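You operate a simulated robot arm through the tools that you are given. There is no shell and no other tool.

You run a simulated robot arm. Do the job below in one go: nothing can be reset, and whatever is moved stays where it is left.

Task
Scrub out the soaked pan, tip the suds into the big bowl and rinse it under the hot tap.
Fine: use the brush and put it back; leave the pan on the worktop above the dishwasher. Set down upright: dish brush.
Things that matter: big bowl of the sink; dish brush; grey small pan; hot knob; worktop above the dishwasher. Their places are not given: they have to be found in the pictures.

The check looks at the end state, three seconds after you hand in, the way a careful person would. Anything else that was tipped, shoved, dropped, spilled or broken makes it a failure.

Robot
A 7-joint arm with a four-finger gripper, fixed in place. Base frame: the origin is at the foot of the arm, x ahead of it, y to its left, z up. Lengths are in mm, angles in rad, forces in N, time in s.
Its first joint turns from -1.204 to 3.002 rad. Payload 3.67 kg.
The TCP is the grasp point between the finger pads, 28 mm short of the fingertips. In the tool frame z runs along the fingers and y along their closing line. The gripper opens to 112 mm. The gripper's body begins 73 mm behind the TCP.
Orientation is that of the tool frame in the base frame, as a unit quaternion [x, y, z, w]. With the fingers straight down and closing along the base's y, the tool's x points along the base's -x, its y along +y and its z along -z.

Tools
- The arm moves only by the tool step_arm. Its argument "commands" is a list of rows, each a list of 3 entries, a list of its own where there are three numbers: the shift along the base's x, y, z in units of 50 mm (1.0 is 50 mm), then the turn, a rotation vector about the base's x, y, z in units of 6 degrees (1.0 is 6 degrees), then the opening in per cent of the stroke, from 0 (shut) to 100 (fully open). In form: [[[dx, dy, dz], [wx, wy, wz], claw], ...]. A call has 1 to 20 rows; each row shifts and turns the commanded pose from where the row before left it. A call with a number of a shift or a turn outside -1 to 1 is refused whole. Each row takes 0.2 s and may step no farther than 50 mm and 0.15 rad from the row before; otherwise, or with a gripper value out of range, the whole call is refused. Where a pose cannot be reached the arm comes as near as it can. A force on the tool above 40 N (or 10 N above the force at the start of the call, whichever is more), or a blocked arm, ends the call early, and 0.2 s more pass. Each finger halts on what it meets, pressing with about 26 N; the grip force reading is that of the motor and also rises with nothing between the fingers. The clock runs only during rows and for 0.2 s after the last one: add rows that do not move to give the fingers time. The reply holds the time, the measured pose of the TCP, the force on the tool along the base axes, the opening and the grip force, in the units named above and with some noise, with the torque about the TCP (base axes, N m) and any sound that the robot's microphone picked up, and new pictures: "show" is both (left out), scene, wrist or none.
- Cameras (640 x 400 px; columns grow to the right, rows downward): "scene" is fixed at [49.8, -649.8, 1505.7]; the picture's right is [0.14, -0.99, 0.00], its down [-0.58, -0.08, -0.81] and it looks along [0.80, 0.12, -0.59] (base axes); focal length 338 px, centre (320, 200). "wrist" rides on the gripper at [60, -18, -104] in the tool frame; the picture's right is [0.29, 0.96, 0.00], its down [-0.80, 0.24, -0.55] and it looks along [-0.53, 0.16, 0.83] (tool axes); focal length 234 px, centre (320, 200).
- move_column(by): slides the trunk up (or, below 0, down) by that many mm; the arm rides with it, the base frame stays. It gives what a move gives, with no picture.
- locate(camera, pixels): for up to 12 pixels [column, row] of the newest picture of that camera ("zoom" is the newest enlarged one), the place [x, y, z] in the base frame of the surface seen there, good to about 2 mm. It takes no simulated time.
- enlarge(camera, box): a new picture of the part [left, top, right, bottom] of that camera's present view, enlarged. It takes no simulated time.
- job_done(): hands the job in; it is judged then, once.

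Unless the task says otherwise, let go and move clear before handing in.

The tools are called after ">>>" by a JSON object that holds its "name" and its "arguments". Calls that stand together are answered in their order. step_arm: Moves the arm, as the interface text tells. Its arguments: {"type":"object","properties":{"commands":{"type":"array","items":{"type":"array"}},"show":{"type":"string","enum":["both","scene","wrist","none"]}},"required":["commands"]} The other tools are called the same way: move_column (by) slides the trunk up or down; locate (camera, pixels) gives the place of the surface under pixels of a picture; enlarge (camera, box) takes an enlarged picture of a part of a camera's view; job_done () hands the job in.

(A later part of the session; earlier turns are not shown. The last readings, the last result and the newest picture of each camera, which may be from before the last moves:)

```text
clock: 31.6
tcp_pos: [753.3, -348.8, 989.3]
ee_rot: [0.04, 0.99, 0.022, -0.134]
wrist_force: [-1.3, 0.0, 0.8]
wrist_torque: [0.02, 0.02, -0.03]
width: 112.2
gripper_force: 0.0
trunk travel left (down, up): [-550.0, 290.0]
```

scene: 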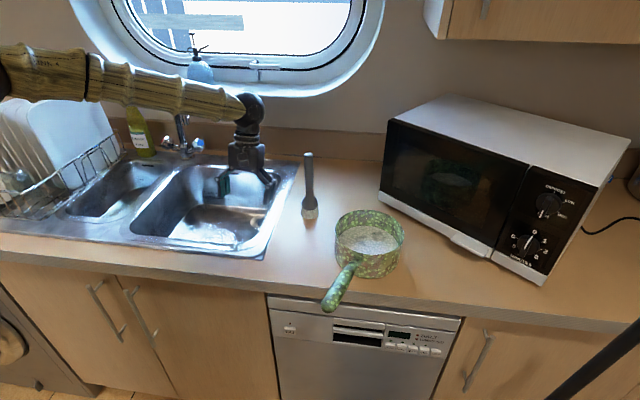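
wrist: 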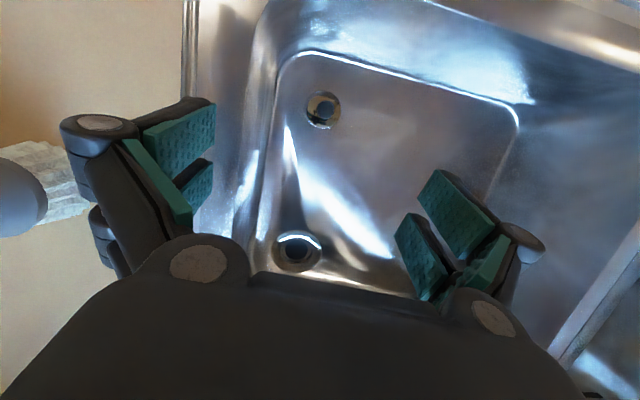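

The move up was only partly followed (22 of 30 mm, with sideways drift), so a joint is near its limit. I raise the trunk by 100 mm for clearance, then test how the arm responds.

>>> {"name": "move_column", "arguments": {"by": 100}}

>>> {"name": "step_arm", "arguments": {"commands": [[[-0.4, 0, 0], [0, 0, 0], 100], [[-0.4, 0, 0], [0, 0, 0], 100]], "show": "scene"}}

```text
clock: 32.9
tcp_pos: [751.2, -346.0, 1088.1]
ee_rot: [0.039, 0.99, 0.023, -0.134]
wrist_force: [0.4, -0.3, 0.2]
wrist_torque: [0.01, 0.05, -0.02]
width: 112.1
gripper_force: 0.1
trunk travel left (down, up): [-650.0, 190.0]
```

```text
clock: 33.7
tcp_pos: [702.4, -352.2, 1045.6]
ee_rot: [0.045, 0.985, 0.022, -0.167]
wrist_force: [0.0, -0.9, -0.5]
wrist_torque: [0.0, -0.03, -0.01]
width: 111.8
gripper_force: 0.0
trunk travel left (down, up): [-650.0, 190.0]
stopped in row 2: the arm was blocked; the commanded pose is now the measured one
```

scene: 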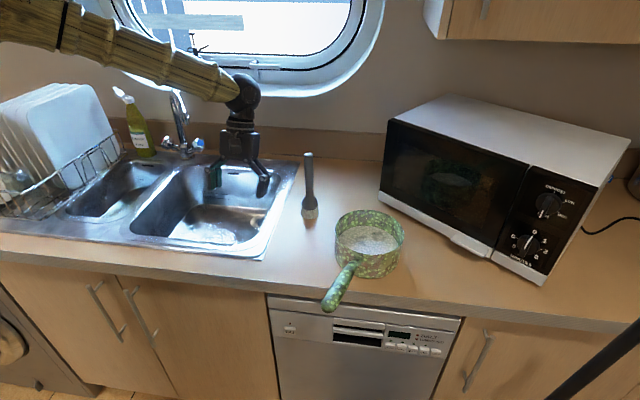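

Again only partly followed: commanding -40 mm in x gave (-49,-6,-42). I test the opposite direction with a small +x and +z move to learn which joint is limiting.

>>> {"name": "step_arm", "arguments": {"commands": [[[0.2, 0, 0.2], [0, 0, 0], 100], [[0.2, 0, 0.2], [0, 0, 0], 100], [[0, 0, 0], [0, 0, 0], 100]], "show": "scene"}}

```text
clock: 34.5
tcp_pos: [721.5, -355.3, 1066.6]
ee_rot: [0.047, 0.984, 0.024, -0.167]
wrist_force: [0.4, 0.9, 0.2]
wrist_torque: [-0.01, -0.01, 0.01]
width: 111.9
gripper_force: 0.1
trunk travel left (down, up): [-650.0, 190.0]
```

scene: 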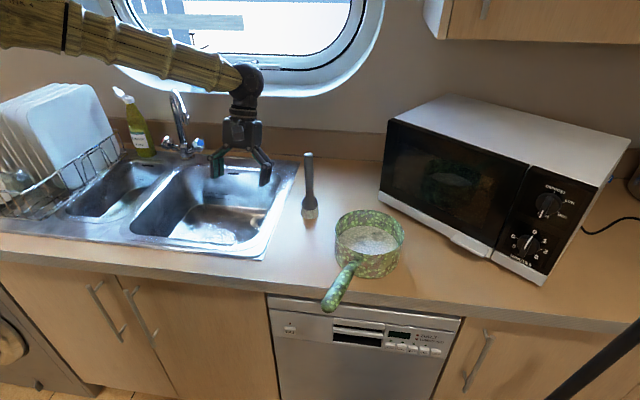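

That move was followed accurately, so outward and up is fine. Now I try turning the tool back toward vertical while moving outward.

>>> {"name": "step_arm", "arguments": {"commands": [[[0.4, 0, 0.1], [0, -0.8, 0], 100], [[0.4, 0, 0.1], [0, -0.8, 0], 100], [[0, 0, 0], [0, 0, 0], 100]], "show": "scene"}}

```text
clock: 35.3
tcp_pos: [760.6, -356.6, 1072.2]
ee_rot: [0.045, 0.995, 0.027, -0.088]
wrist_force: [-0.1, 0.0, 0.3]
wrist_torque: [-0.02, 0.01, 0.0]
width: 112.0
gripper_force: 0.1
trunk travel left (down, up): [-650.0, 190.0]
```

scene: 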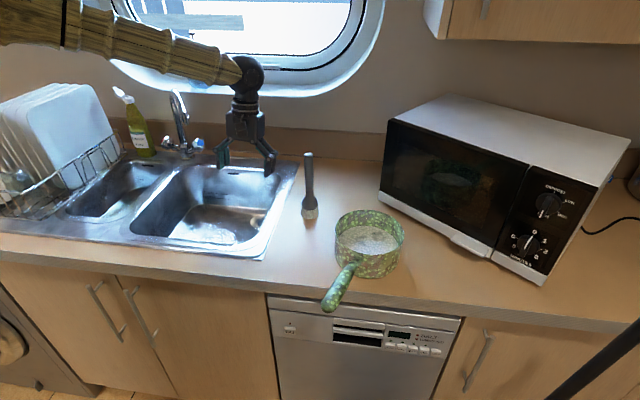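

Good, the tool is turning back (now ~10° off). I finish straightening it with a little more outward motion.

>>> {"name": "step_arm", "arguments": {"commands": [[[0.3, 0, 0.1], [-0.26, -0.84, 0.43], 100], [[0.3, 0, 0.1], [-0.26, -0.84, 0.43], 100], [[0, 0, 0], [0, 0, 0], 100]], "show": "none"}}

>>> {"name": "step_arm", "arguments": {"commands": [[[0, 0, 0.3], [0, 0, 0], 100], [[0, 0, 0.3], [0, 0, 0], 100], [[0, 0, 0], [0, 0, 0], 100]], "show": "scene"}}

```text
clock: 36.3
tcp_pos: [785.3, -370.2, 1062.8]
ee_rot: [0.01, 1.0, 0.002, -0.01]
wrist_force: [-0.2, -0.4, 0.0]
wrist_torque: [0.01, -0.01, 0.0]
width: 112.2
gripper_force: 0.1
trunk travel left (down, up): [-650.0, 190.0]
stopped in row 3: the arm was blocked; the commanded pose is now the measured one
```

```text
clock: 37.1
tcp_pos: [781.5, -379.1, 1088.5]
ee_rot: [0.019, 1.0, 0.008, -0.014]
wrist_force: [-0.7, 0.2, -1.0]
wrist_torque: [0.0, 0.0, 0.01]
width: 112.0
gripper_force: 0.0
trunk travel left (down, up): [-650.0, 190.0]
```

scene: 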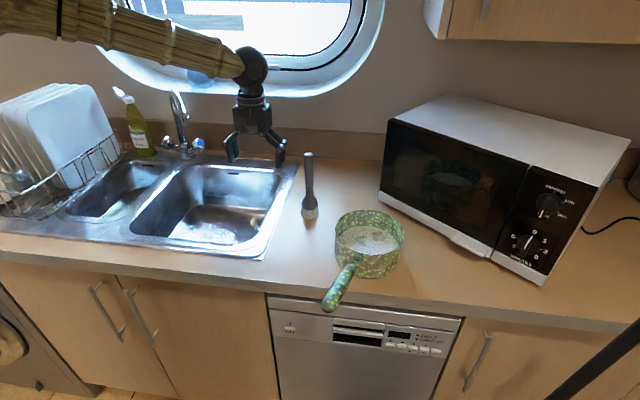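

The tool is vertical again, but each move drifts toward -y, so something resists moving to +y. I test a small +y move by itself.

>>> {"name": "step_arm", "arguments": {"commands": [[[0, 0.3, 0], [0, 0, 0], 100], [[0, 0.3, 0], [0, 0, 0], 100], [[0, 0, 0], [0, 0, 0], 100]], "show": "scene"}}

```text
clock: 38.1
tcp_pos: [774.4, -355.1, 1047.7]
ee_rot: [0.022, 0.999, 0.007, -0.042]
wrist_force: [0.2, 0.3, -0.1]
wrist_torque: [0.02, 0.02, 0.01]
width: 111.8
gripper_force: 0.0
trunk travel left (down, up): [-650.0, 190.0]
stopped in row 3: the arm was blocked; the commanded pose is now the measured one
```

scene: 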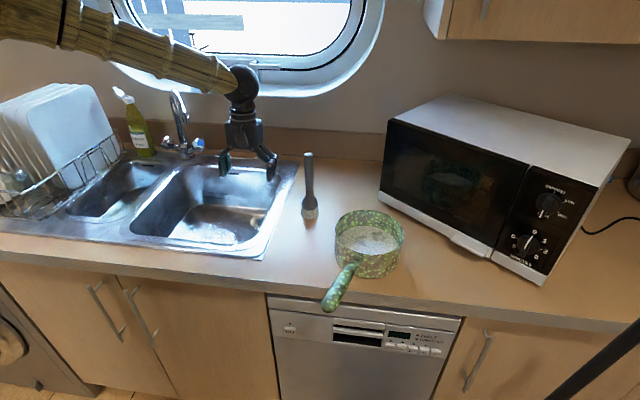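

Moving +y made the arm sink and get blocked, so a joint or link (probably the upper arm) is limited on that side. I move back toward the side that worked before (−y, up), staying above the brush.

>>> {"name": "step_arm", "arguments": {"commands": [[[0.1, -0.3, 0.4], [0, -0.4, 0], 100], [[0.1, -0.3, 0.4], [0, -0.4, 0], 100], [[0.1, -0.3, 0.4], [0, 0, 0], 100], [[0, 0, 0], [0, 0, 0], 100]], "show": "scene"}}

```text
clock: 39.1
tcp_pos: [790.0, -398.0, 1113.1]
ee_rot: [0.021, 1.0, 0.005, 0.002]
wrist_force: [0.0, 0.4, -0.2]
wrist_torque: [0.01, -0.02, -0.02]
width: 112.1
gripper_force: 0.2
trunk travel left (down, up): [-650.0, 190.0]
```

scene: 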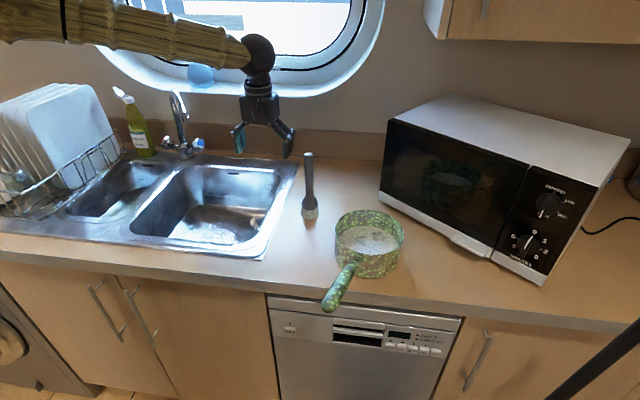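

That was followed. I continue up and toward -y, well above the brush, then try pulling back in -x there.

>>> {"name": "step_arm", "arguments": {"commands": [[[0, -0.3, 0.7], [0, 0, 0], 100], [[0, -0.4, 0.6], [0, 0, 0], 100], [[0, -0.6, 0.4], [0, 0, 0], 100], [[0, -0.6, 0], [0, 0, 0], 100], [[0, 0, 0], [0, 0, 0], 100]], "show": "none"}}

>>> {"name": "step_arm", "arguments": {"commands": [[[-0.5, 0, 0], [0, 0, 0], 100], [[-0.5, 0, 0], [0, 0, 0], 100], [[-0.5, 0, 0], [0, 0, 0], 100], [[0, 0, 0], [0, 0, 0], 100]], "show": "scene"}}

```text
clock: 40.3
tcp_pos: [789.2, -491.1, 1197.7]
ee_rot: [0.019, 1.0, 0.006, 0.002]
wrist_force: [-0.6, -0.3, -0.5]
wrist_torque: [-0.03, 0.0, 0.0]
width: 111.8
gripper_force: 0.0
trunk travel left (down, up): [-650.0, 190.0]
```

```text
clock: 41.3
tcp_pos: [714.0, -490.9, 1194.9]
ee_rot: [0.02, 1.0, 0.006, 0.001]
wrist_force: [-0.9, 0.2, -0.5]
wrist_torque: [0.01, 0.01, 0.0]
width: 112.0
gripper_force: 0.1
trunk travel left (down, up): [-650.0, 190.0]
```

scene: 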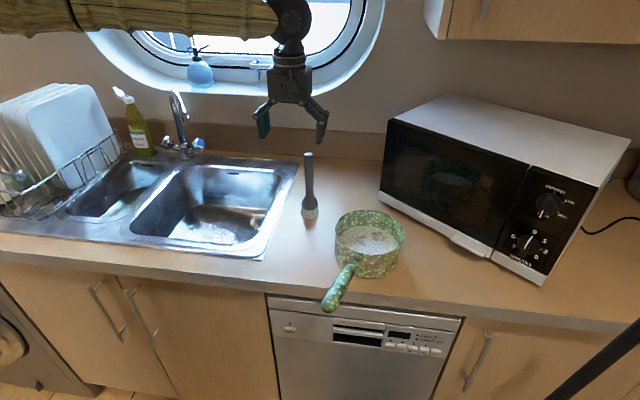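

Here, pulling back in -x is followed exactly (now (714,-491,1195)). I try swinging to +y again in small steps from this better-conditioned pose.

>>> {"name": "step_arm", "arguments": {"commands": [[[0.1, 0.5, 0], [0, 0, 0], 100], [[0.1, 0.5, 0], [0, 0, 0], 100], [[0, 0, 0], [0, 0, 0], 100]], "show": "none"}}

>>> {"name": "step_arm", "arguments": {"commands": [[[0.1, 0.5, 0], [0, 0, 0], 100], [[0.1, 0.5, 0], [0, 0, 0], 100], [[0, 0, 0], [0, 0, 0], 100]], "show": "scene"}}

```text
clock: 42.1
tcp_pos: [718.8, -454.6, 1177.6]
ee_rot: [0.032, 0.999, 0.009, -0.01]
wrist_force: [0.4, 0.1, -0.7]
wrist_torque: [-0.06, 0.03, 0.01]
width: 111.9
gripper_force: 0.0
trunk travel left (down, up): [-650.0, 190.0]
```

```text
clock: 42.8
tcp_pos: [721.9, -409.0, 1091.0]
ee_rot: [0.033, 0.996, 0.011, -0.076]
wrist_force: [0.1, -0.7, -0.1]
wrist_torque: [0.02, -0.03, 0.01]
width: 112.0
gripper_force: 0.1
trunk travel left (down, up): [-650.0, 190.0]
stopped in row 3: the arm was blocked; the commanded pose is now the measured one
```

scene: 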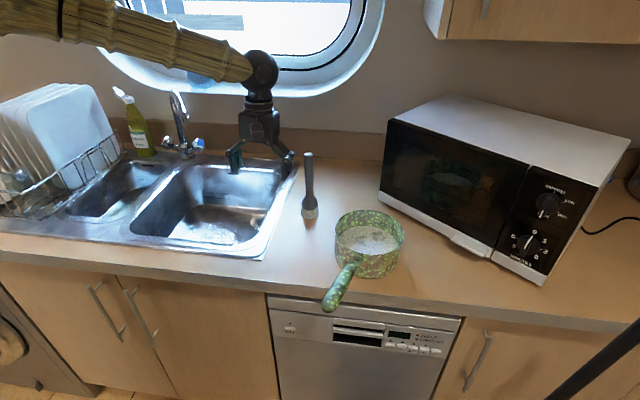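

Swinging to +y is deflected downward again, so something on the arm's left side stops the elbow. I back off to the free pose and will turn the wrist camera to look toward the arm's left and back.

>>> {"name": "step_arm", "arguments": {"commands": [[[0.1, -0.3, 0.5], [0, -0.7, 0], 100], [[0.1, -0.5, 0.5], [0, -0.7, 0], 100], [[-0.1, -0.5, 0.5], [0, 0, 0], 100], [[-0.3, -0.5, 0.5], [0, 0, 0], 100], [[0, 0, 0], [0, 0, 0], 100]], "show": "none"}}

```text
clock: 44.0
tcp_pos: [710.7, -498.0, 1193.1]
ee_rot: [0.029, 1.0, 0.011, -0.003]
wrist_force: [-0.3, -0.3, -0.6]
wrist_torque: [0.02, -0.01, -0.02]
width: 112.1
gripper_force: 0.1
trunk travel left (down, up): [-650.0, 190.0]
```

Back at (711,-498,1193). I yaw the tool by +90° so that the wrist camera looks to the left.

>>> {"name": "step_arm", "arguments": {"commands": [[[0, 0, 0], [0, 0, 1], 100], [[0, 0, 0], [0, 0, 1], 100], [[0, 0, 0], [0, 0, 1], 100], [[0, 0, 0], [0, 0, 1], 100], [[0, 0, 0], [0, 0, 1], 100], [[0, 0, 0], [0, 0, 1], 100], [[0, 0, 0], [0, 0, 1], 100], [[0, 0, 0], [0, 0, 1], 100], [[0, 0, 0], [0, 0, 1], 100], [[0, 0, 0], [0, 0, 1], 100], [[0, 0, 0], [0, 0, 1], 100], [[0, 0, 0], [0, 0, 1], 100], [[0, 0, 0], [0, 0, 1], 100], [[0, 0, 0], [0, 0, 1], 100], [[0, 0, 0], [0, 0, 1], 100], [[0, 0, 0], [0, 0, 0], 100]], "show": "both"}}

```text
clock: 47.4
tcp_pos: [713.1, -497.3, 1193.7]
ee_rot: [-0.686, 0.728, 0.006, -0.009]
wrist_force: [-0.7, -0.3, -0.1]
wrist_torque: [0.03, 0.01, -0.01]
width: 111.9
gripper_force: 0.0
trunk travel left (down, up): [-650.0, 190.0]
```

scene: 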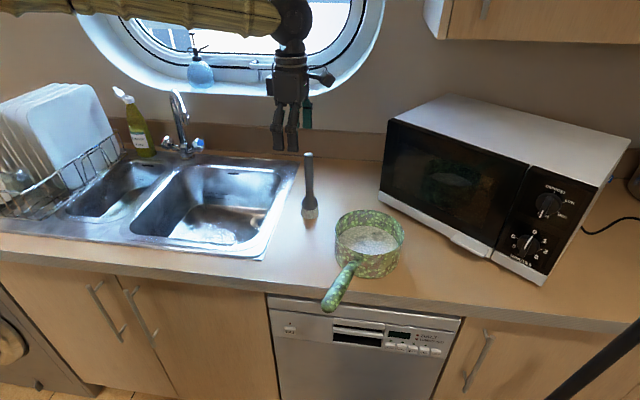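
wrist: 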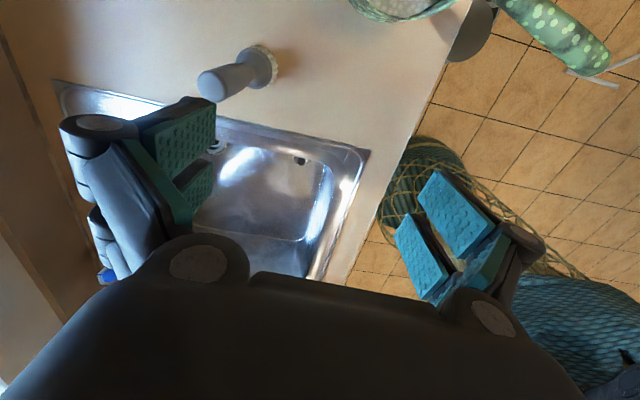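

The wrist picture now shows, at the right (430,180)–(600,330), a teal mesh-like structure near the robot's foot. I locate points on it.

>>> {"name": "locate", "arguments": {"camera": "wrist", "pixels": [[410, 165], [440, 150], [480, 185], [390, 210], [540, 290], [600, 310], [560, 340], [620, 380], [550, 270], [465, 30], [580, 60], [600, 130]]}}

>>> {"name": "enlarge", "arguments": {"camera": "wrist", "box": [380, 100, 640, 400]}}

```text
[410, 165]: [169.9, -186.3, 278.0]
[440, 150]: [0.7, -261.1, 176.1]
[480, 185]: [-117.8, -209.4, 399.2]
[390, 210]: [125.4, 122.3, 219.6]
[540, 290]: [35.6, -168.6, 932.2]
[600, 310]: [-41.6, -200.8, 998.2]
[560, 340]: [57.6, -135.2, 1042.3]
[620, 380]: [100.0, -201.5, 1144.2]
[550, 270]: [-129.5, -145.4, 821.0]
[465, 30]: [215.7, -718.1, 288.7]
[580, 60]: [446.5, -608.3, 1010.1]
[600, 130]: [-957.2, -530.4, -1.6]
```

```text
1.33 times, centred on (510, 250) of wrist
```

zoom: 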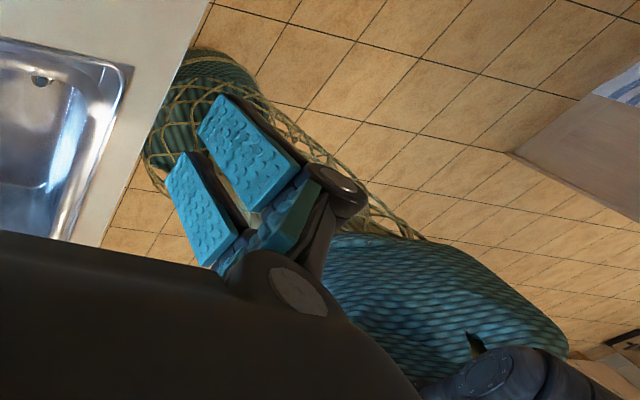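

That is the robot's own broad trunk near the origin. I tilt the camera up toward +y to see what is left of the elbow.

>>> {"name": "step_arm", "arguments": {"commands": [[[0, 0, 0], [1, 0, 0], 100], [[0, 0, 0], [1, 0, 0], 100], [[0, 0, 0], [1, 0, 0], 100], [[0, 0, 0], [1, 0, 0], 100], [[0, 0, 0], [1, 0, 0], 100], [[0, 0, 0], [1, 0, 0], 100], [[0, 0, 0], [0, 0, 0], 100]], "show": "both"}}

```text
clock: 49.0
tcp_pos: [712.2, -495.2, 1193.2]
ee_rot: [-0.654, 0.69, 0.231, 0.203]
wrist_force: [1.1, 0.8, 0.0]
wrist_torque: [-0.02, 0.0, 0.03]
width: 112.0
gripper_force: 0.0
trunk travel left (down, up): [-650.0, 190.0]
```

scene: 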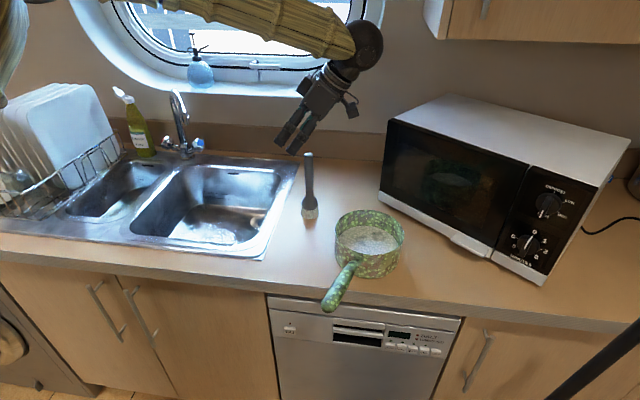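
wrist: 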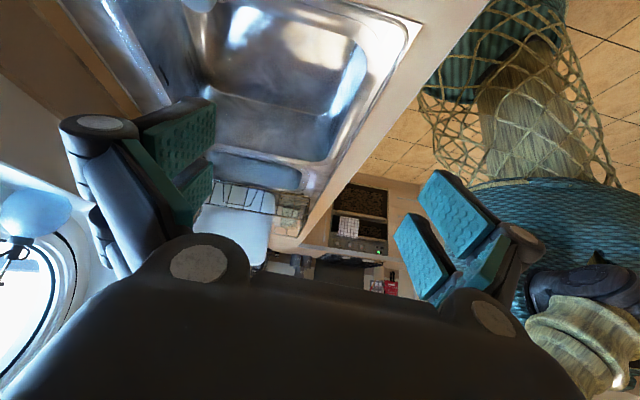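

No obstacle visible yet, only the trunk with shoulder and upper arm at right (600,340). I tilt the camera further up.

>>> {"name": "step_arm", "arguments": {"commands": [[[0, 0, 0], [0.7, 0.6, 0], 100], [[0, 0, 0], [0.7, 0.6, 0], 100], [[0, 0, 0], [0.7, 0.6, 0], 100], [[0, 0, 0], [0.7, 0.6, 0], 100], [[0, 0, 0], [0.7, 0.6, 0], 100], [[0, 0, 0], [0, 0, 0], 100]], "show": "both"}}

```text
clock: 50.4
tcp_pos: [712.3, -494.7, 1193.2]
ee_rot: [-0.563, 0.66, 0.452, 0.208]
wrist_force: [0.5, -0.2, -0.2]
wrist_torque: [-0.02, -0.04, -0.02]
width: 111.9
gripper_force: 0.0
trunk travel left (down, up): [-650.0, 190.0]
```

scene: 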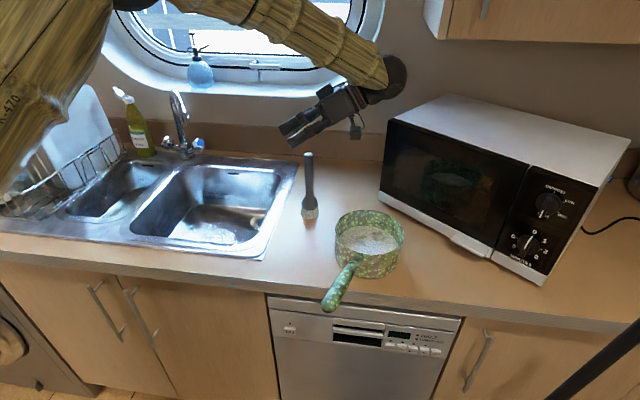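
wrist: 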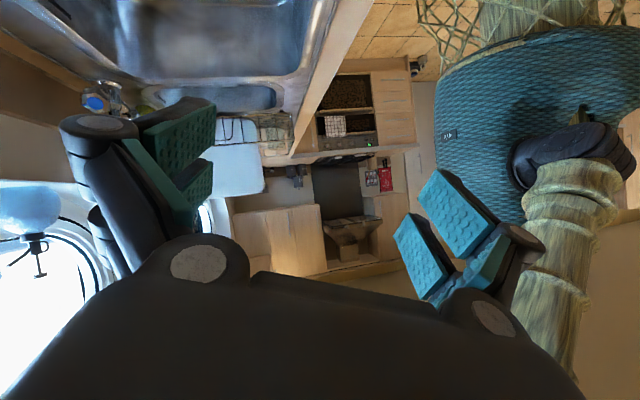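

The picture shows the teal trunk with the shoulder (560,150), the upper arm (570,230), and to the left kitchen units at (270,240), (350,230). I locate these to see how near they are.

>>> {"name": "locate", "arguments": {"camera": "wrist", "pixels": [[560, 155], [530, 180], [570, 190], [545, 290], [470, 100], [620, 60], [270, 240], [340, 190], [350, 230], [230, 170], [410, 280], [600, 300]]}}

>>> {"name": "enlarge", "arguments": {"camera": "wrist", "box": [200, 0, 640, 400]}}

```text
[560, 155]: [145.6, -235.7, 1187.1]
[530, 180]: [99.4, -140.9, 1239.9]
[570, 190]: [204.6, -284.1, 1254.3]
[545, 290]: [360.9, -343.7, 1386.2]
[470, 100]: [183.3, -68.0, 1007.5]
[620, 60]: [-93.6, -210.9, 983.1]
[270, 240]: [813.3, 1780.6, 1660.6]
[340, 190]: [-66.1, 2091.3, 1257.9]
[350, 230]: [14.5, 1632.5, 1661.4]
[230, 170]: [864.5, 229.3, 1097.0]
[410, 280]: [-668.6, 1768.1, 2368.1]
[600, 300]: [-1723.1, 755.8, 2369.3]
```

```text
1.00 times, centred on (420, 200) of wrist (not enlarged: the box is as wide or as high as the picture)
```

zoom: 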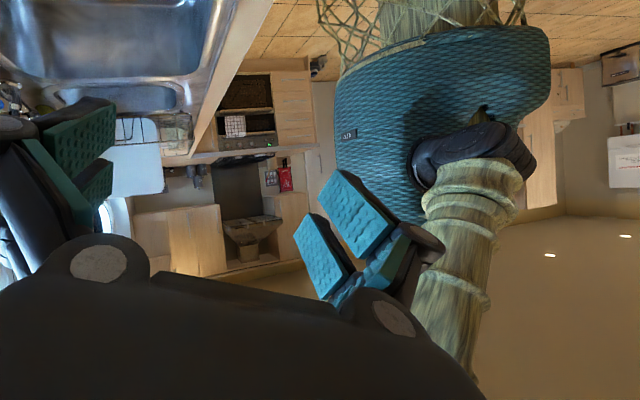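

No outside obstacle shows near the arm; left units are over 1.6 m away. I use the scene picture to locate points on the arm itself (upper arm (50,60), forearm (300,30), wrist (385,75)) to understand its configuration.

>>> {"name": "locate", "arguments": {"camera": "scene", "pixels": [[20, 130], [50, 60], [90, 20], [110, 5], [190, 3], [250, 15], [330, 45], [390, 75], [350, 100], [300, 130], [5, 170], [130, 2]]}}

```text
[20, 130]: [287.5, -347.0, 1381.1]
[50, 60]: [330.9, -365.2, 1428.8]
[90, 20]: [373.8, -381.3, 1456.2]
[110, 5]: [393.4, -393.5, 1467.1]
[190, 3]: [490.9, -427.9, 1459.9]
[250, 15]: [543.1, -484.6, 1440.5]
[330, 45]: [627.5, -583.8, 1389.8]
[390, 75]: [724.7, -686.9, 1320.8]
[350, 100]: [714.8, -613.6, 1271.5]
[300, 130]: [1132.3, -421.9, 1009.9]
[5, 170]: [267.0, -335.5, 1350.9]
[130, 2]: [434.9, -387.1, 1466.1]
```

The elbow is at about (430,-375,1470) and the shoulder at about (110,-200,1180). I shift the tool +60 mm in y with this camera view, to watch how the shoulder moves.

>>> {"name": "step_arm", "arguments": {"commands": [[[0, 0.4, 0], [0, 0, 0], 100], [[0, 0.4, 0], [0, 0, 0], 100], [[0, 0.4, 0], [0, 0, 0], 100], [[0, 0, 0], [0, 0, 0], 100]], "show": "both"}}

```text
clock: 51.4
tcp_pos: [711.6, -436.9, 1193.6]
ee_rot: [-0.563, 0.66, 0.452, 0.209]
wrist_force: [0.1, -0.3, -0.4]
wrist_torque: [-0.01, 0.02, 0.01]
width: 111.8
gripper_force: 0.1
trunk travel left (down, up): [-650.0, 190.0]
```

scene: 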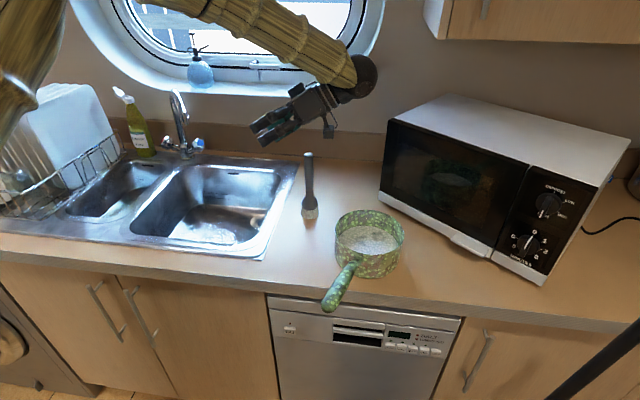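
wrist: 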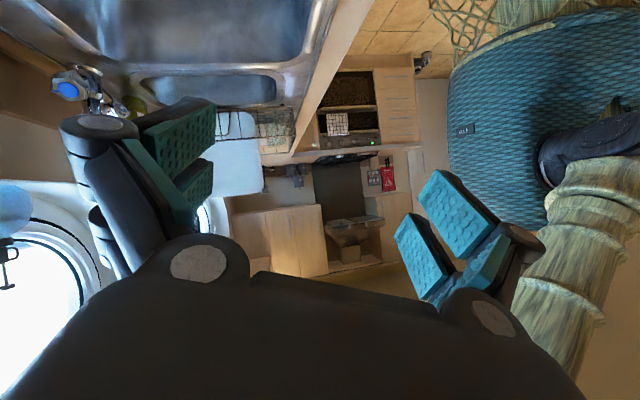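

>>> {"name": "locate", "arguments": {"camera": "wrist", "pixels": [[600, 160], [560, 185], [600, 195], [560, 300], [480, 100], [545, 160], [500, 200], [600, 60], [630, 250], [520, 250]]}}

>>> {"name": "locate", "arguments": {"camera": "scene", "pixels": [[20, 60], [40, 20], [150, 3], [200, 10], [260, 40], [330, 80], [365, 75]]}}

```text
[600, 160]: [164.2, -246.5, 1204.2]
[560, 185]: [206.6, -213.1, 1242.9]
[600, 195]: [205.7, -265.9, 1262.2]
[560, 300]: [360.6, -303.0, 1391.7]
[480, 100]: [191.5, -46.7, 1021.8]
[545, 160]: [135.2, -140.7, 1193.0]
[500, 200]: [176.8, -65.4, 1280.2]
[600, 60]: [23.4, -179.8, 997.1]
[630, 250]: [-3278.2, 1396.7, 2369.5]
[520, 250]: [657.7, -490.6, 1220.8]
```

```text
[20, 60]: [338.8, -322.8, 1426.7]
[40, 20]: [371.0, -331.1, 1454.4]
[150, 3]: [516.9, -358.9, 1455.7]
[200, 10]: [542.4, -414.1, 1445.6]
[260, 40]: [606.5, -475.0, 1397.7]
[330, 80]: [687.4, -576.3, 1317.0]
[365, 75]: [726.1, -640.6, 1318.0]
```

The teal torso reaches forward to x≈190 and up to z≈1280, close to the upper arm. I note the label on it at (465,128) and move another 60 mm to see whether the torso turns with the arm.

>>> {"name": "locate", "arguments": {"camera": "wrist", "pixels": [[465, 128], [457, 128], [474, 128], [543, 160], [560, 150], [620, 100]]}}

>>> {"name": "step_arm", "arguments": {"commands": [[[0, 0.4, 0], [0, 0, 0], 100], [[0, 0.4, 0], [0, 0, 0], 100], [[0, 0.4, 0], [0, 0, 0], 100], [[0, 0, 0], [0, 0, 0], 100]], "show": "both"}}

```text
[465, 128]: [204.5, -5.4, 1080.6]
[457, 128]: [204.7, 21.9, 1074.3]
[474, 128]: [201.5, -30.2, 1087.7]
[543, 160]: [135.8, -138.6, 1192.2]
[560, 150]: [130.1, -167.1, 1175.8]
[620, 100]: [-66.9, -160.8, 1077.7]
```

```text
clock: 52.4
tcp_pos: [711.1, -377.4, 1194.2]
ee_rot: [-0.563, 0.66, 0.452, 0.208]
wrist_force: [-0.1, 0.1, -0.8]
wrist_torque: [0.04, -0.02, -0.02]
width: 112.2
gripper_force: 0.3
trunk travel left (down, up): [-650.0, 190.0]
```

scene: 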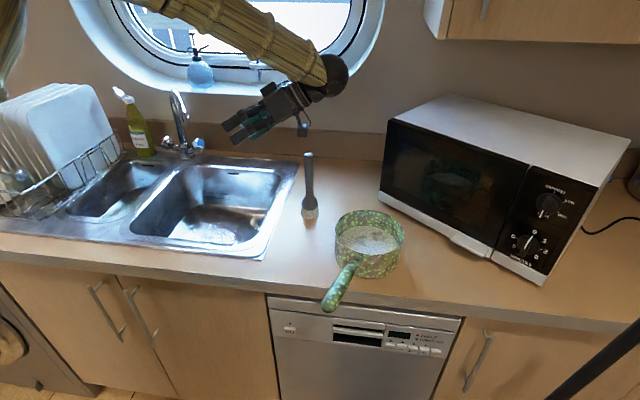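
wrist: 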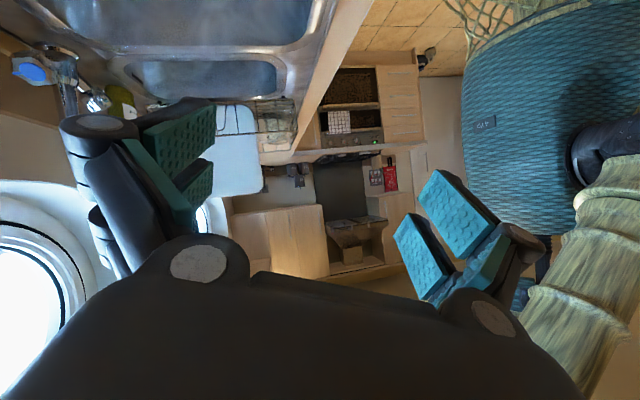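

>>> {"name": "locate", "arguments": {"camera": "wrist", "pixels": [[485, 122], [477, 122], [494, 122], [572, 150], [590, 160], [520, 200], [585, 280], [522, 290], [545, 265], [470, 150]]}}

>>> {"name": "locate", "arguments": {"camera": "scene", "pixels": [[5, 20], [15, 50], [170, 5], [230, 30], [290, 60], [330, 75]]}}

>>> {"name": "enlarge", "arguments": {"camera": "wrist", "box": [440, 40, 640, 340]}}

```text
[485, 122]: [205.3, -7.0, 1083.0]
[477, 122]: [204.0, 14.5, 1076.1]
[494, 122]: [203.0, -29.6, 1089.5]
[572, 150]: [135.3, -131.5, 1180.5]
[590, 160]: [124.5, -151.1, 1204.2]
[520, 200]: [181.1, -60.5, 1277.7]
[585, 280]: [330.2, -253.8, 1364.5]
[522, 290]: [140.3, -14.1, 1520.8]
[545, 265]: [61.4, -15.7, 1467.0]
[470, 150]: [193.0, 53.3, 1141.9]
```

```text
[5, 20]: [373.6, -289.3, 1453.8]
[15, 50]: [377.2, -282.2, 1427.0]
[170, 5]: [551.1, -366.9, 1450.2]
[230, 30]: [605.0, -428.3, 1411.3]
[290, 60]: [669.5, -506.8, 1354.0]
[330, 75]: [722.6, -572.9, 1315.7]
```

```text
1.33 times, centred on (540, 190) of wrist
```

zoom: 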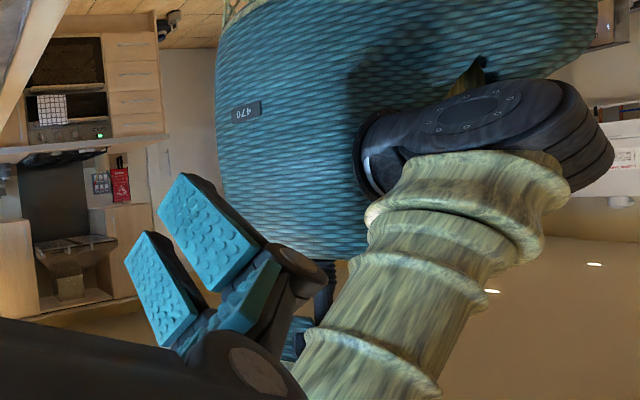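

The torso is fixed (label stays at (205,-6,1081)) and it carries a head: points near (140,-14,1521). The raised upper arm can hit this when it swings left. I turn the camera a bit more to see the head.

>>> {"name": "step_arm", "arguments": {"commands": [[[0, 0, 0], [0.7, 0.2, 0.65], 100], [[0, 0, 0], [0.7, 0.2, 0.65], 100], [[0, 0, 0], [0.7, 0.2, 0.65], 100], [[0, 0, 0], [0.7, 0.2, 0.65], 100], [[0, 0, 0], [0, 0, 0], 100]], "show": "both"}}

```text
clock: 53.6
tcp_pos: [712.3, -374.9, 1193.6]
ee_rot: [0.592, -0.513, -0.59, -0.197]
wrist_force: [-0.3, 0.6, -0.1]
wrist_torque: [-0.02, -0.01, -0.01]
width: 111.9
gripper_force: 0.0
trunk travel left (down, up): [-650.0, 190.0]
```

scene: 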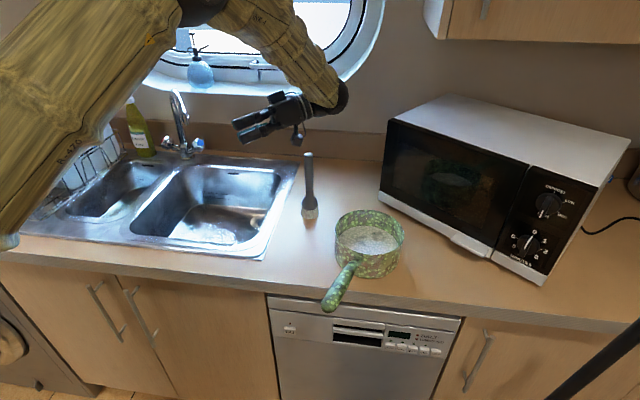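
wrist: 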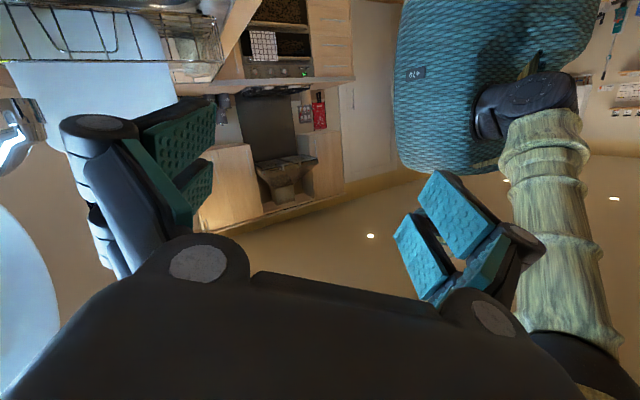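

The torso's top ends at row 170 of the wrist picture. I locate the arm points in this new configuration, since the elbow has swung outward.

>>> {"name": "locate", "arguments": {"camera": "scene", "pixels": [[30, 100], [100, 60], [150, 30], [200, 10], [240, 10], [290, 60], [330, 85], [345, 95]]}}

>>> {"name": "locate", "arguments": {"camera": "wrist", "pixels": [[480, 100], [530, 100], [450, 165], [420, 72], [420, 150], [500, 200], [560, 200], [590, 320], [460, 265], [505, 190]]}}

```text
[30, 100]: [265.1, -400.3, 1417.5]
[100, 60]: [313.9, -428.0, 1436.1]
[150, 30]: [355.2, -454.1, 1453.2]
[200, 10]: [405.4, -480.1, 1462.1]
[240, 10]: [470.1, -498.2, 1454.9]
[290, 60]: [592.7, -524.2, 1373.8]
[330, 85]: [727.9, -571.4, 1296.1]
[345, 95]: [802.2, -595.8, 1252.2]
```

```text
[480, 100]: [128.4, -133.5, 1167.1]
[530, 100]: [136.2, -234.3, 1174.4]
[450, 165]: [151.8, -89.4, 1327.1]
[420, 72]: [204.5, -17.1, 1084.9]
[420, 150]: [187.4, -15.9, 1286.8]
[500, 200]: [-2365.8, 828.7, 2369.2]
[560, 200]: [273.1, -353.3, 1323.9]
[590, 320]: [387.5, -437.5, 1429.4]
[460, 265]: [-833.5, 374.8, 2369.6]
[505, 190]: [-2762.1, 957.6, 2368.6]
```

In this tool-left posture the elbow is swung out to the right (elbow ≈(430,-475,1465)), away from the torso. I test whether the arm can move left now: +150 mm in y.

>>> {"name": "step_arm", "arguments": {"commands": [[[0, 0.5, 0], [0, 0, 0], 100], [[0, 0.5, 0], [0, 0, 0], 100], [[0, 0.5, 0], [0, 0, 0], 100], [[0, 0.5, 0], [0, 0, 0], 100], [[0, 0.5, 0], [0, 0, 0], 100], [[0, 0.5, 0], [0, 0, 0], 100], [[0, 0, 0], [0, 0, 0], 100]], "show": "scene"}}

```text
clock: 55.2
tcp_pos: [712.9, -228.0, 1192.3]
ee_rot: [0.591, -0.514, -0.59, -0.197]
wrist_force: [-0.4, 0.6, -0.4]
wrist_torque: [-0.01, -0.01, 0.0]
width: 112.1
gripper_force: 0.1
trunk travel left (down, up): [-650.0, 190.0]
```

scene: 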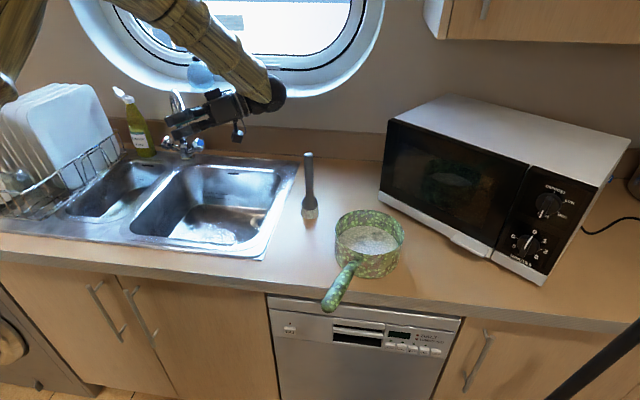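

That was followed exactly (TCP (713,-228,1192)). I check where the elbow is now.

>>> {"name": "locate", "arguments": {"camera": "scene", "pixels": [[10, 60], [25, 20], [130, 5], [190, 40], [250, 85], [275, 95], [185, 115], [200, 143]]}}

```text
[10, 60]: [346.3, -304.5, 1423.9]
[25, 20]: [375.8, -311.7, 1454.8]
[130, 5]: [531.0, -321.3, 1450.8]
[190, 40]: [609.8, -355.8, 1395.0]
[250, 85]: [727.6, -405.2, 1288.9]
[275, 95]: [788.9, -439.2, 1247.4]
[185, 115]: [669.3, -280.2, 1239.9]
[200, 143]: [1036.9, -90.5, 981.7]
```

Elbow now about (430,-300,1470). I continue another 120 mm to +y to see whether the limit appears; the gripper stays at z 1192 above the spout's right, so I first back off a little in x.

>>> {"name": "step_arm", "arguments": {"commands": [[[-0.5, 0, 0], [0, 0, 0], 100], [[-0.5, 0, 0], [0, 0, 0], 100], [[0, 0.4, 0], [0, 0, 0], 100], [[0, 0.4, 0], [0, 0, 0], 100], [[0, 0.4, 0], [0, 0, 0], 100], [[0, 0, 0], [0, 0, 0], 100]], "show": "scene"}}

```text
clock: 56.6
tcp_pos: [661.4, -166.5, 1192.7]
ee_rot: [0.591, -0.513, -0.59, -0.198]
wrist_force: [-0.1, 0.4, 0.0]
wrist_torque: [0.02, -0.03, 0.0]
width: 112.0
gripper_force: 0.1
trunk travel left (down, up): [-650.0, 190.0]
```

scene: 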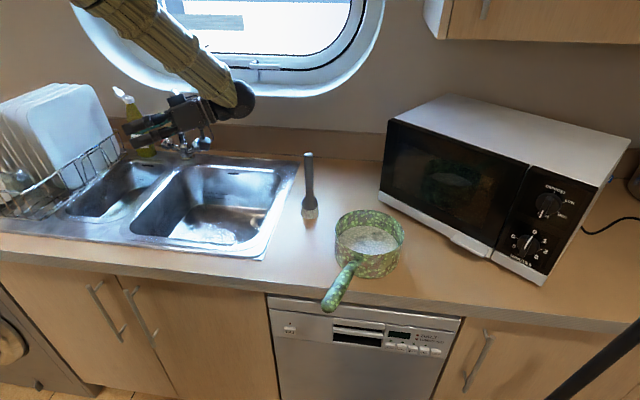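

The left is reachable in this posture (TCP (661,-167,1193)). I look through the wrist camera at the tap from here.

>>> {"name": "enlarge", "arguments": {"camera": "wrist", "box": [0, 0, 640, 400]}}

```text
1.00 times, centred on (320, 200) of wrist (not enlarged: the box is as wide or as high as the picture)
```

zoom: 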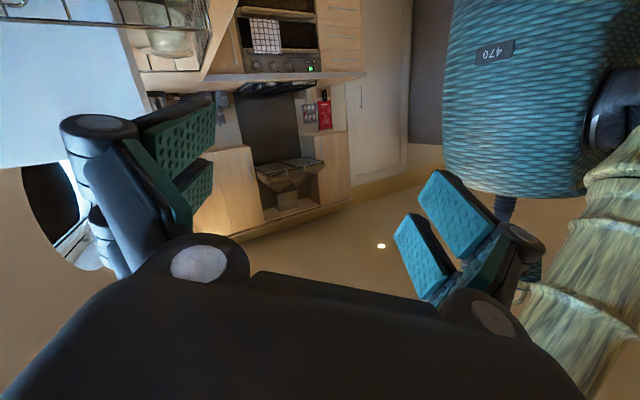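

The tap is out of this view. I turn the tool in 15 small steps so it points forward-left and down, with the camera looking at the tap, moving to about (760,-230,1130).

>>> {"name": "step_arm", "arguments": {"commands": [[[0.132, -0.084, -0.084], [-0.439, -0.131, -0.839], 100], [[0.132, -0.084, -0.084], [-0.439, -0.131, -0.839], 100], [[0.132, -0.084, -0.084], [-0.439, -0.131, -0.839], 100], [[0.132, -0.084, -0.084], [-0.439, -0.131, -0.839], 100], [[0.132, -0.084, -0.084], [-0.439, -0.131, -0.839], 100], [[0.132, -0.084, -0.084], [-0.439, -0.131, -0.839], 100], [[0.132, -0.084, -0.084], [-0.439, -0.131, -0.839], 100]], "show": "both"}}

```text
clock: 58.2
tcp_pos: [707.4, -196.3, 1165.1]
ee_rot: [-0.46, 0.743, 0.386, 0.294]
wrist_force: [-0.2, -0.2, 0.6]
wrist_torque: [-0.01, 0.0, 0.0]
width: 111.9
gripper_force: 0.1
trunk travel left (down, up): [-650.0, 190.0]
```

scene: 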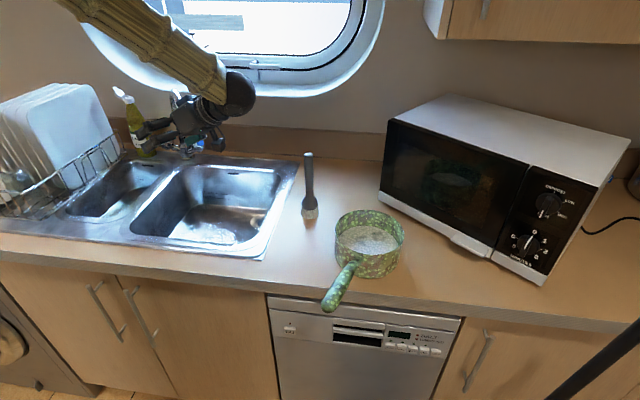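
wrist: 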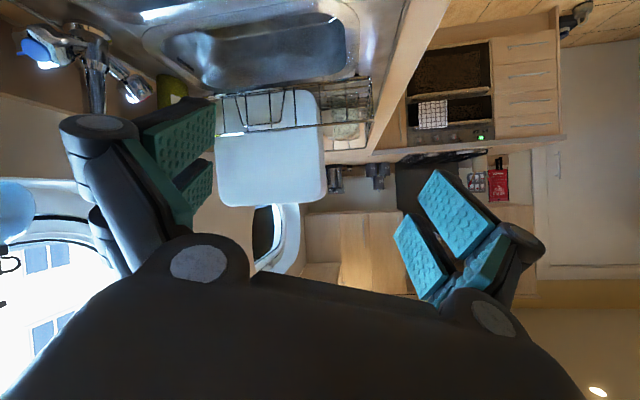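

The arm follows well; the tap is now at the upper left (90,60) of the wrist picture. I continue the turn.

>>> {"name": "step_arm", "arguments": {"commands": [[[0.132, -0.084, -0.084], [-0.439, -0.131, -0.839], 100], [[0.132, -0.084, -0.084], [-0.439, -0.131, -0.839], 100], [[0.132, -0.084, -0.084], [-0.439, -0.131, -0.839], 100], [[0.132, -0.084, -0.084], [-0.439, -0.131, -0.839], 100], [[0.132, -0.084, -0.084], [-0.439, -0.131, -0.839], 100], [[0.132, -0.084, -0.084], [-0.439, -0.131, -0.839], 100], [[0.132, -0.084, -0.084], [-0.439, -0.131, -0.839], 100], [[0.132, -0.084, -0.084], [-0.439, -0.131, -0.839], 100], [[0, 0, 0], [0, 0, 0], 100]], "show": "both"}}

```text
clock: 60.4
tcp_pos: [758.4, -269.9, 1112.6]
ee_rot: [-0.195, 0.902, 0.127, 0.364]
wrist_force: [0.3, 0.4, -0.7]
wrist_torque: [-0.03, 0.0, 0.03]
width: 112.1
gripper_force: 0.0
trunk travel left (down, up): [-650.0, 190.0]
stopped in row 9: the arm was blocked; the commanded pose is now the measured one
```

scene: 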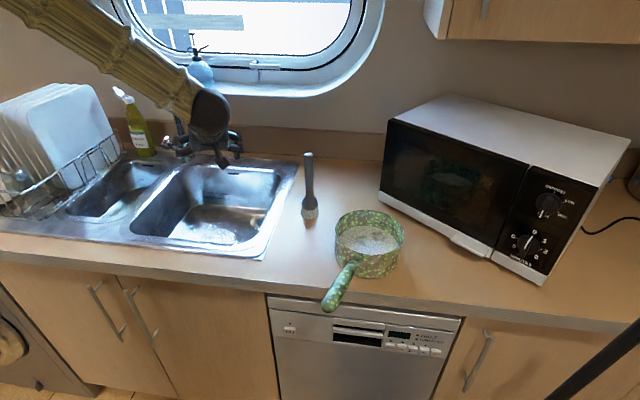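
wrist: 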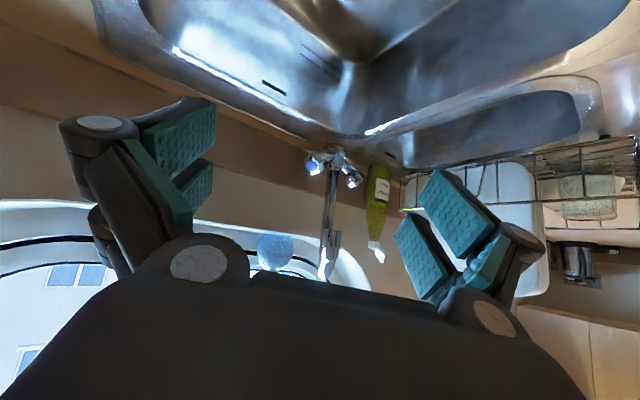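

The last row got blocked again (TCP drifted to (758,-270,1113)): the forearm folds back and the upper arm becomes steep. A higher shoulder should let the upper arm stay lower, so I raise the trunk fully and try again.

>>> {"name": "move_column", "arguments": {"by": 190}}

>>> {"name": "step_arm", "arguments": {"commands": [[[0, 0, -0.5], [0, 0, 0], 100], [[0, 0, -0.5], [0, 0, 0], 100], [[0, 0, -0.5], [0, 0, 0], 100], [[0, 0, -0.5], [0, 0, 0], 100], [[0, 0, 0], [0, 0, 0], 100]], "show": "both"}}

```text
clock: 62.5
tcp_pos: [758.6, -269.0, 1302.9]
ee_rot: [-0.196, 0.902, 0.126, 0.364]
wrist_force: [0.3, -0.5, 0.4]
wrist_torque: [0.0, 0.02, 0.0]
width: 111.9
gripper_force: 0.0
trunk travel left (down, up): [-840.0, 0.0]
```

```text
clock: 63.7
tcp_pos: [755.9, -268.6, 1204.7]
ee_rot: [-0.199, 0.901, 0.125, 0.364]
wrist_force: [-0.9, -0.2, 0.0]
wrist_torque: [-0.03, -0.01, -0.03]
width: 111.7
gripper_force: 0.0
trunk travel left (down, up): [-840.0, 0.0]
```

scene: 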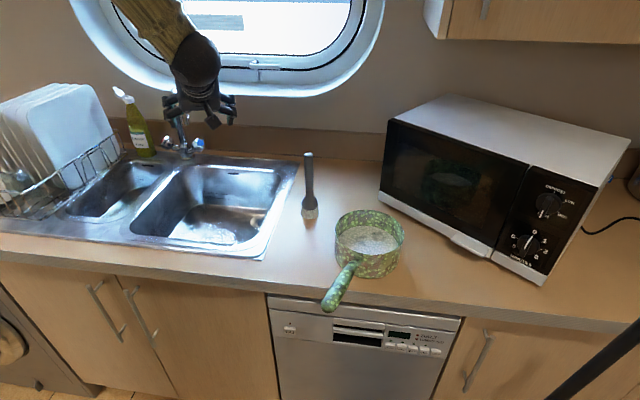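
wrist: 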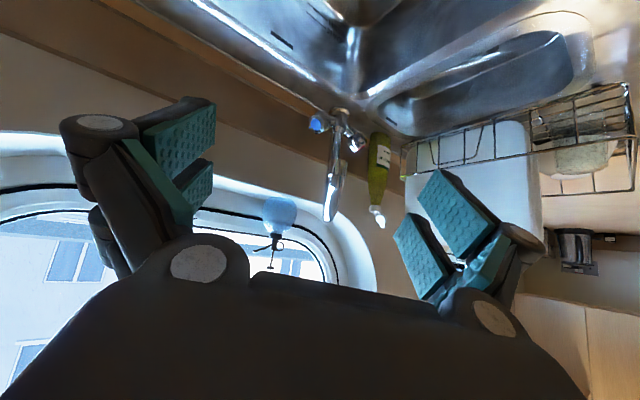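

With the trunk raised, the arm follows well. The tap shows at (340,150) in the wrist picture; I enlarge it.

>>> {"name": "enlarge", "arguments": {"camera": "wrist", "box": [290, 90, 420, 240]}}

```text
2.67 times, centred on (355, 165) of wrist
```

zoom: 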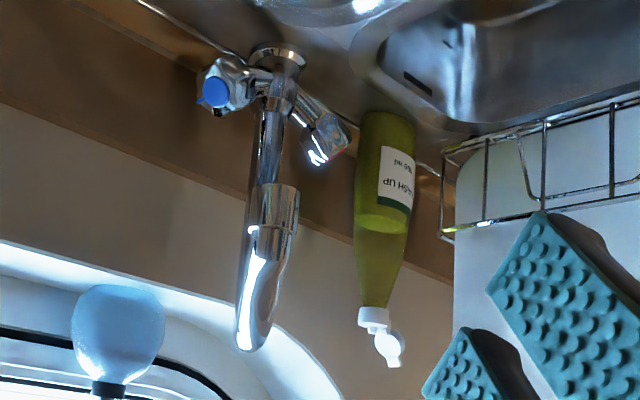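

I test the leftward reach at this trunk height: moving to about (720,-130,1205), still clear of the spout.

>>> {"name": "step_arm", "arguments": {"commands": [[[-0.2, 0.5, 0], [0, 0, 0], 100], [[-0.2, 0.5, 0], [0, 0, 0], 100], [[-0.2, 0.5, 0], [0, 0, 0], 100], [[0, 0.6, 0], [0, 0, 0], 100], [[0, 0.6, 0], [0, 0, 0], 100], [[0, 0, 0], [0, 0, 0], 100]], "show": "both"}}

```text
clock: 65.1
tcp_pos: [728.5, -133.9, 1204.2]
ee_rot: [-0.199, 0.901, 0.125, 0.364]
wrist_force: [0.5, -0.3, -0.9]
wrist_torque: [-0.01, 0.0, -0.03]
width: 112.3
gripper_force: 0.1
trunk travel left (down, up): [-840.0, 0.0]
```

scene: 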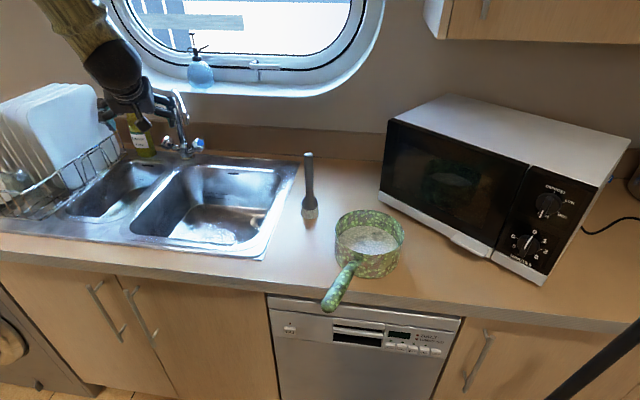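
wrist: 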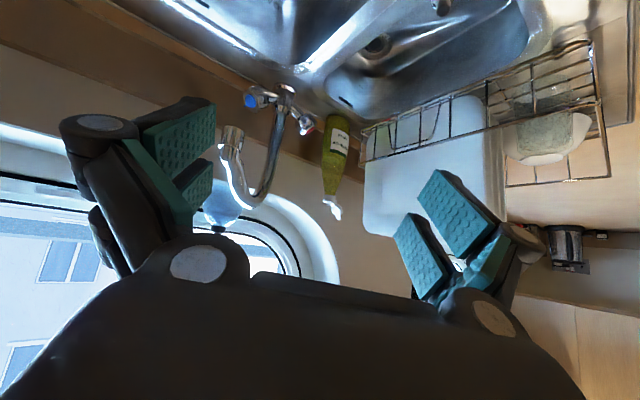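

It works: the arm now moves freely to the left. The tap is clear in the wrist picture at (280,100)–(240,180); I enlarge and locate the hot knob.

>>> {"name": "enlarge", "arguments": {"camera": "wrist", "box": [210, 60, 370, 220]}}

```text
2.50 times, centred on (290, 140) of wrist
```

zoom: 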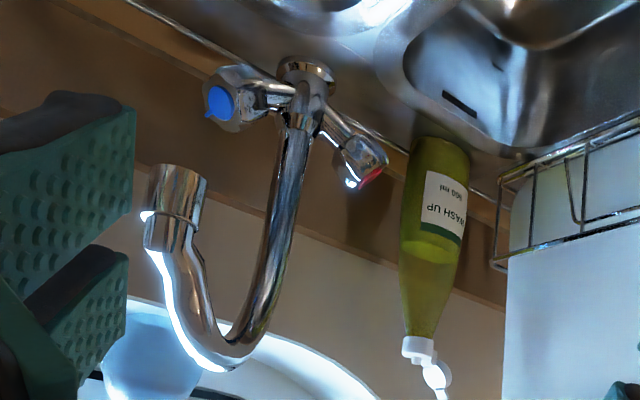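

>>> {"name": "locate", "arguments": {"camera": "zoom", "pixels": [[370, 180], [355, 165], [375, 155], [340, 150], [350, 185], [325, 130], [300, 75], [295, 110], [265, 95], [220, 100], [245, 85], [180, 170]]}}

>>> {"name": "locate", "arguments": {"camera": "zoom", "pixels": [[440, 160], [430, 240], [418, 345], [435, 380], [410, 200], [465, 200], [240, 340], [170, 200], [175, 240], [290, 200], [385, 165], [340, 160]]}}

```text
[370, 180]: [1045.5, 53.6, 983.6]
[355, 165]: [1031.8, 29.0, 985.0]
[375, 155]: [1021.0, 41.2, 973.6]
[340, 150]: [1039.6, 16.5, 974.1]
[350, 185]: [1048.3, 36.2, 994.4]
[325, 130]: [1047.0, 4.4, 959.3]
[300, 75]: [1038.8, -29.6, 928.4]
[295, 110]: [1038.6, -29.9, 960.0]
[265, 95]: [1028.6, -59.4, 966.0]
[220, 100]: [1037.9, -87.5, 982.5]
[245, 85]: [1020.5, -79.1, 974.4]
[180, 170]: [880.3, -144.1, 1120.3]
```

```text
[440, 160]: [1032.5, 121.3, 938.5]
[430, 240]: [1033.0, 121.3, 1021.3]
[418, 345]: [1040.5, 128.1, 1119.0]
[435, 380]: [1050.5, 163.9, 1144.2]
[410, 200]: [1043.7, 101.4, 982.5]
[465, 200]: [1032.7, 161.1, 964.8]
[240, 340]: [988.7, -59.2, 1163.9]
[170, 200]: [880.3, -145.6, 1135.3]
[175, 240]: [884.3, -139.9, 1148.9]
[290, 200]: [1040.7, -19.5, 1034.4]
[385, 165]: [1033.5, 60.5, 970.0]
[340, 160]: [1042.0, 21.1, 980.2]
```

The hot knob's axis runs from about (1053,4,959) to its cap at (1044,58,983); the bottle stands at y≥100, the column at (1053,-28). I check the dish rack's edge positions, since the gripper must pass between.

>>> {"name": "locate", "arguments": {"camera": "wrist", "pixels": [[364, 130], [365, 155], [440, 100], [580, 45], [605, 165], [510, 183], [420, 225], [380, 220], [470, 110], [350, 100], [330, 110], [560, 150]]}}

>>> {"name": "enlarge", "arguments": {"camera": "scene", "box": [0, 70, 240, 240]}}

```text
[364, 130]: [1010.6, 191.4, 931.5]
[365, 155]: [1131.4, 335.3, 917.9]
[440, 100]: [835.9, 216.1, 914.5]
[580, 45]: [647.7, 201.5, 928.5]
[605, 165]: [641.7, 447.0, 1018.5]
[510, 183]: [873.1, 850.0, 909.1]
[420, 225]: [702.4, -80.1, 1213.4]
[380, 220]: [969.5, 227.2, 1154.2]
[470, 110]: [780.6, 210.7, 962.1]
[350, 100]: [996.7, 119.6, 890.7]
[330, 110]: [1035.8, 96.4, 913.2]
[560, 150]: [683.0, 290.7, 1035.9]
```

```text
2.35 times, centred on (120, 155) of scene
```

zoom: 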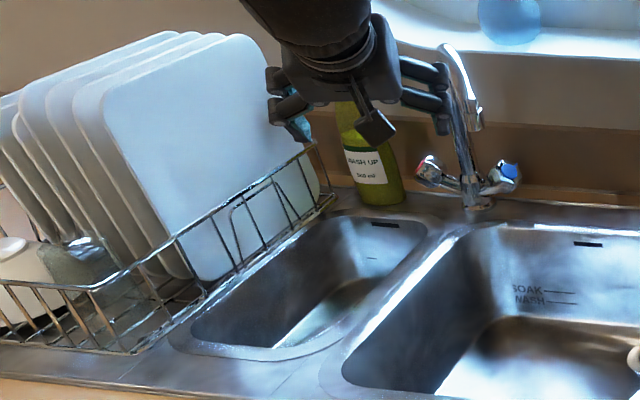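

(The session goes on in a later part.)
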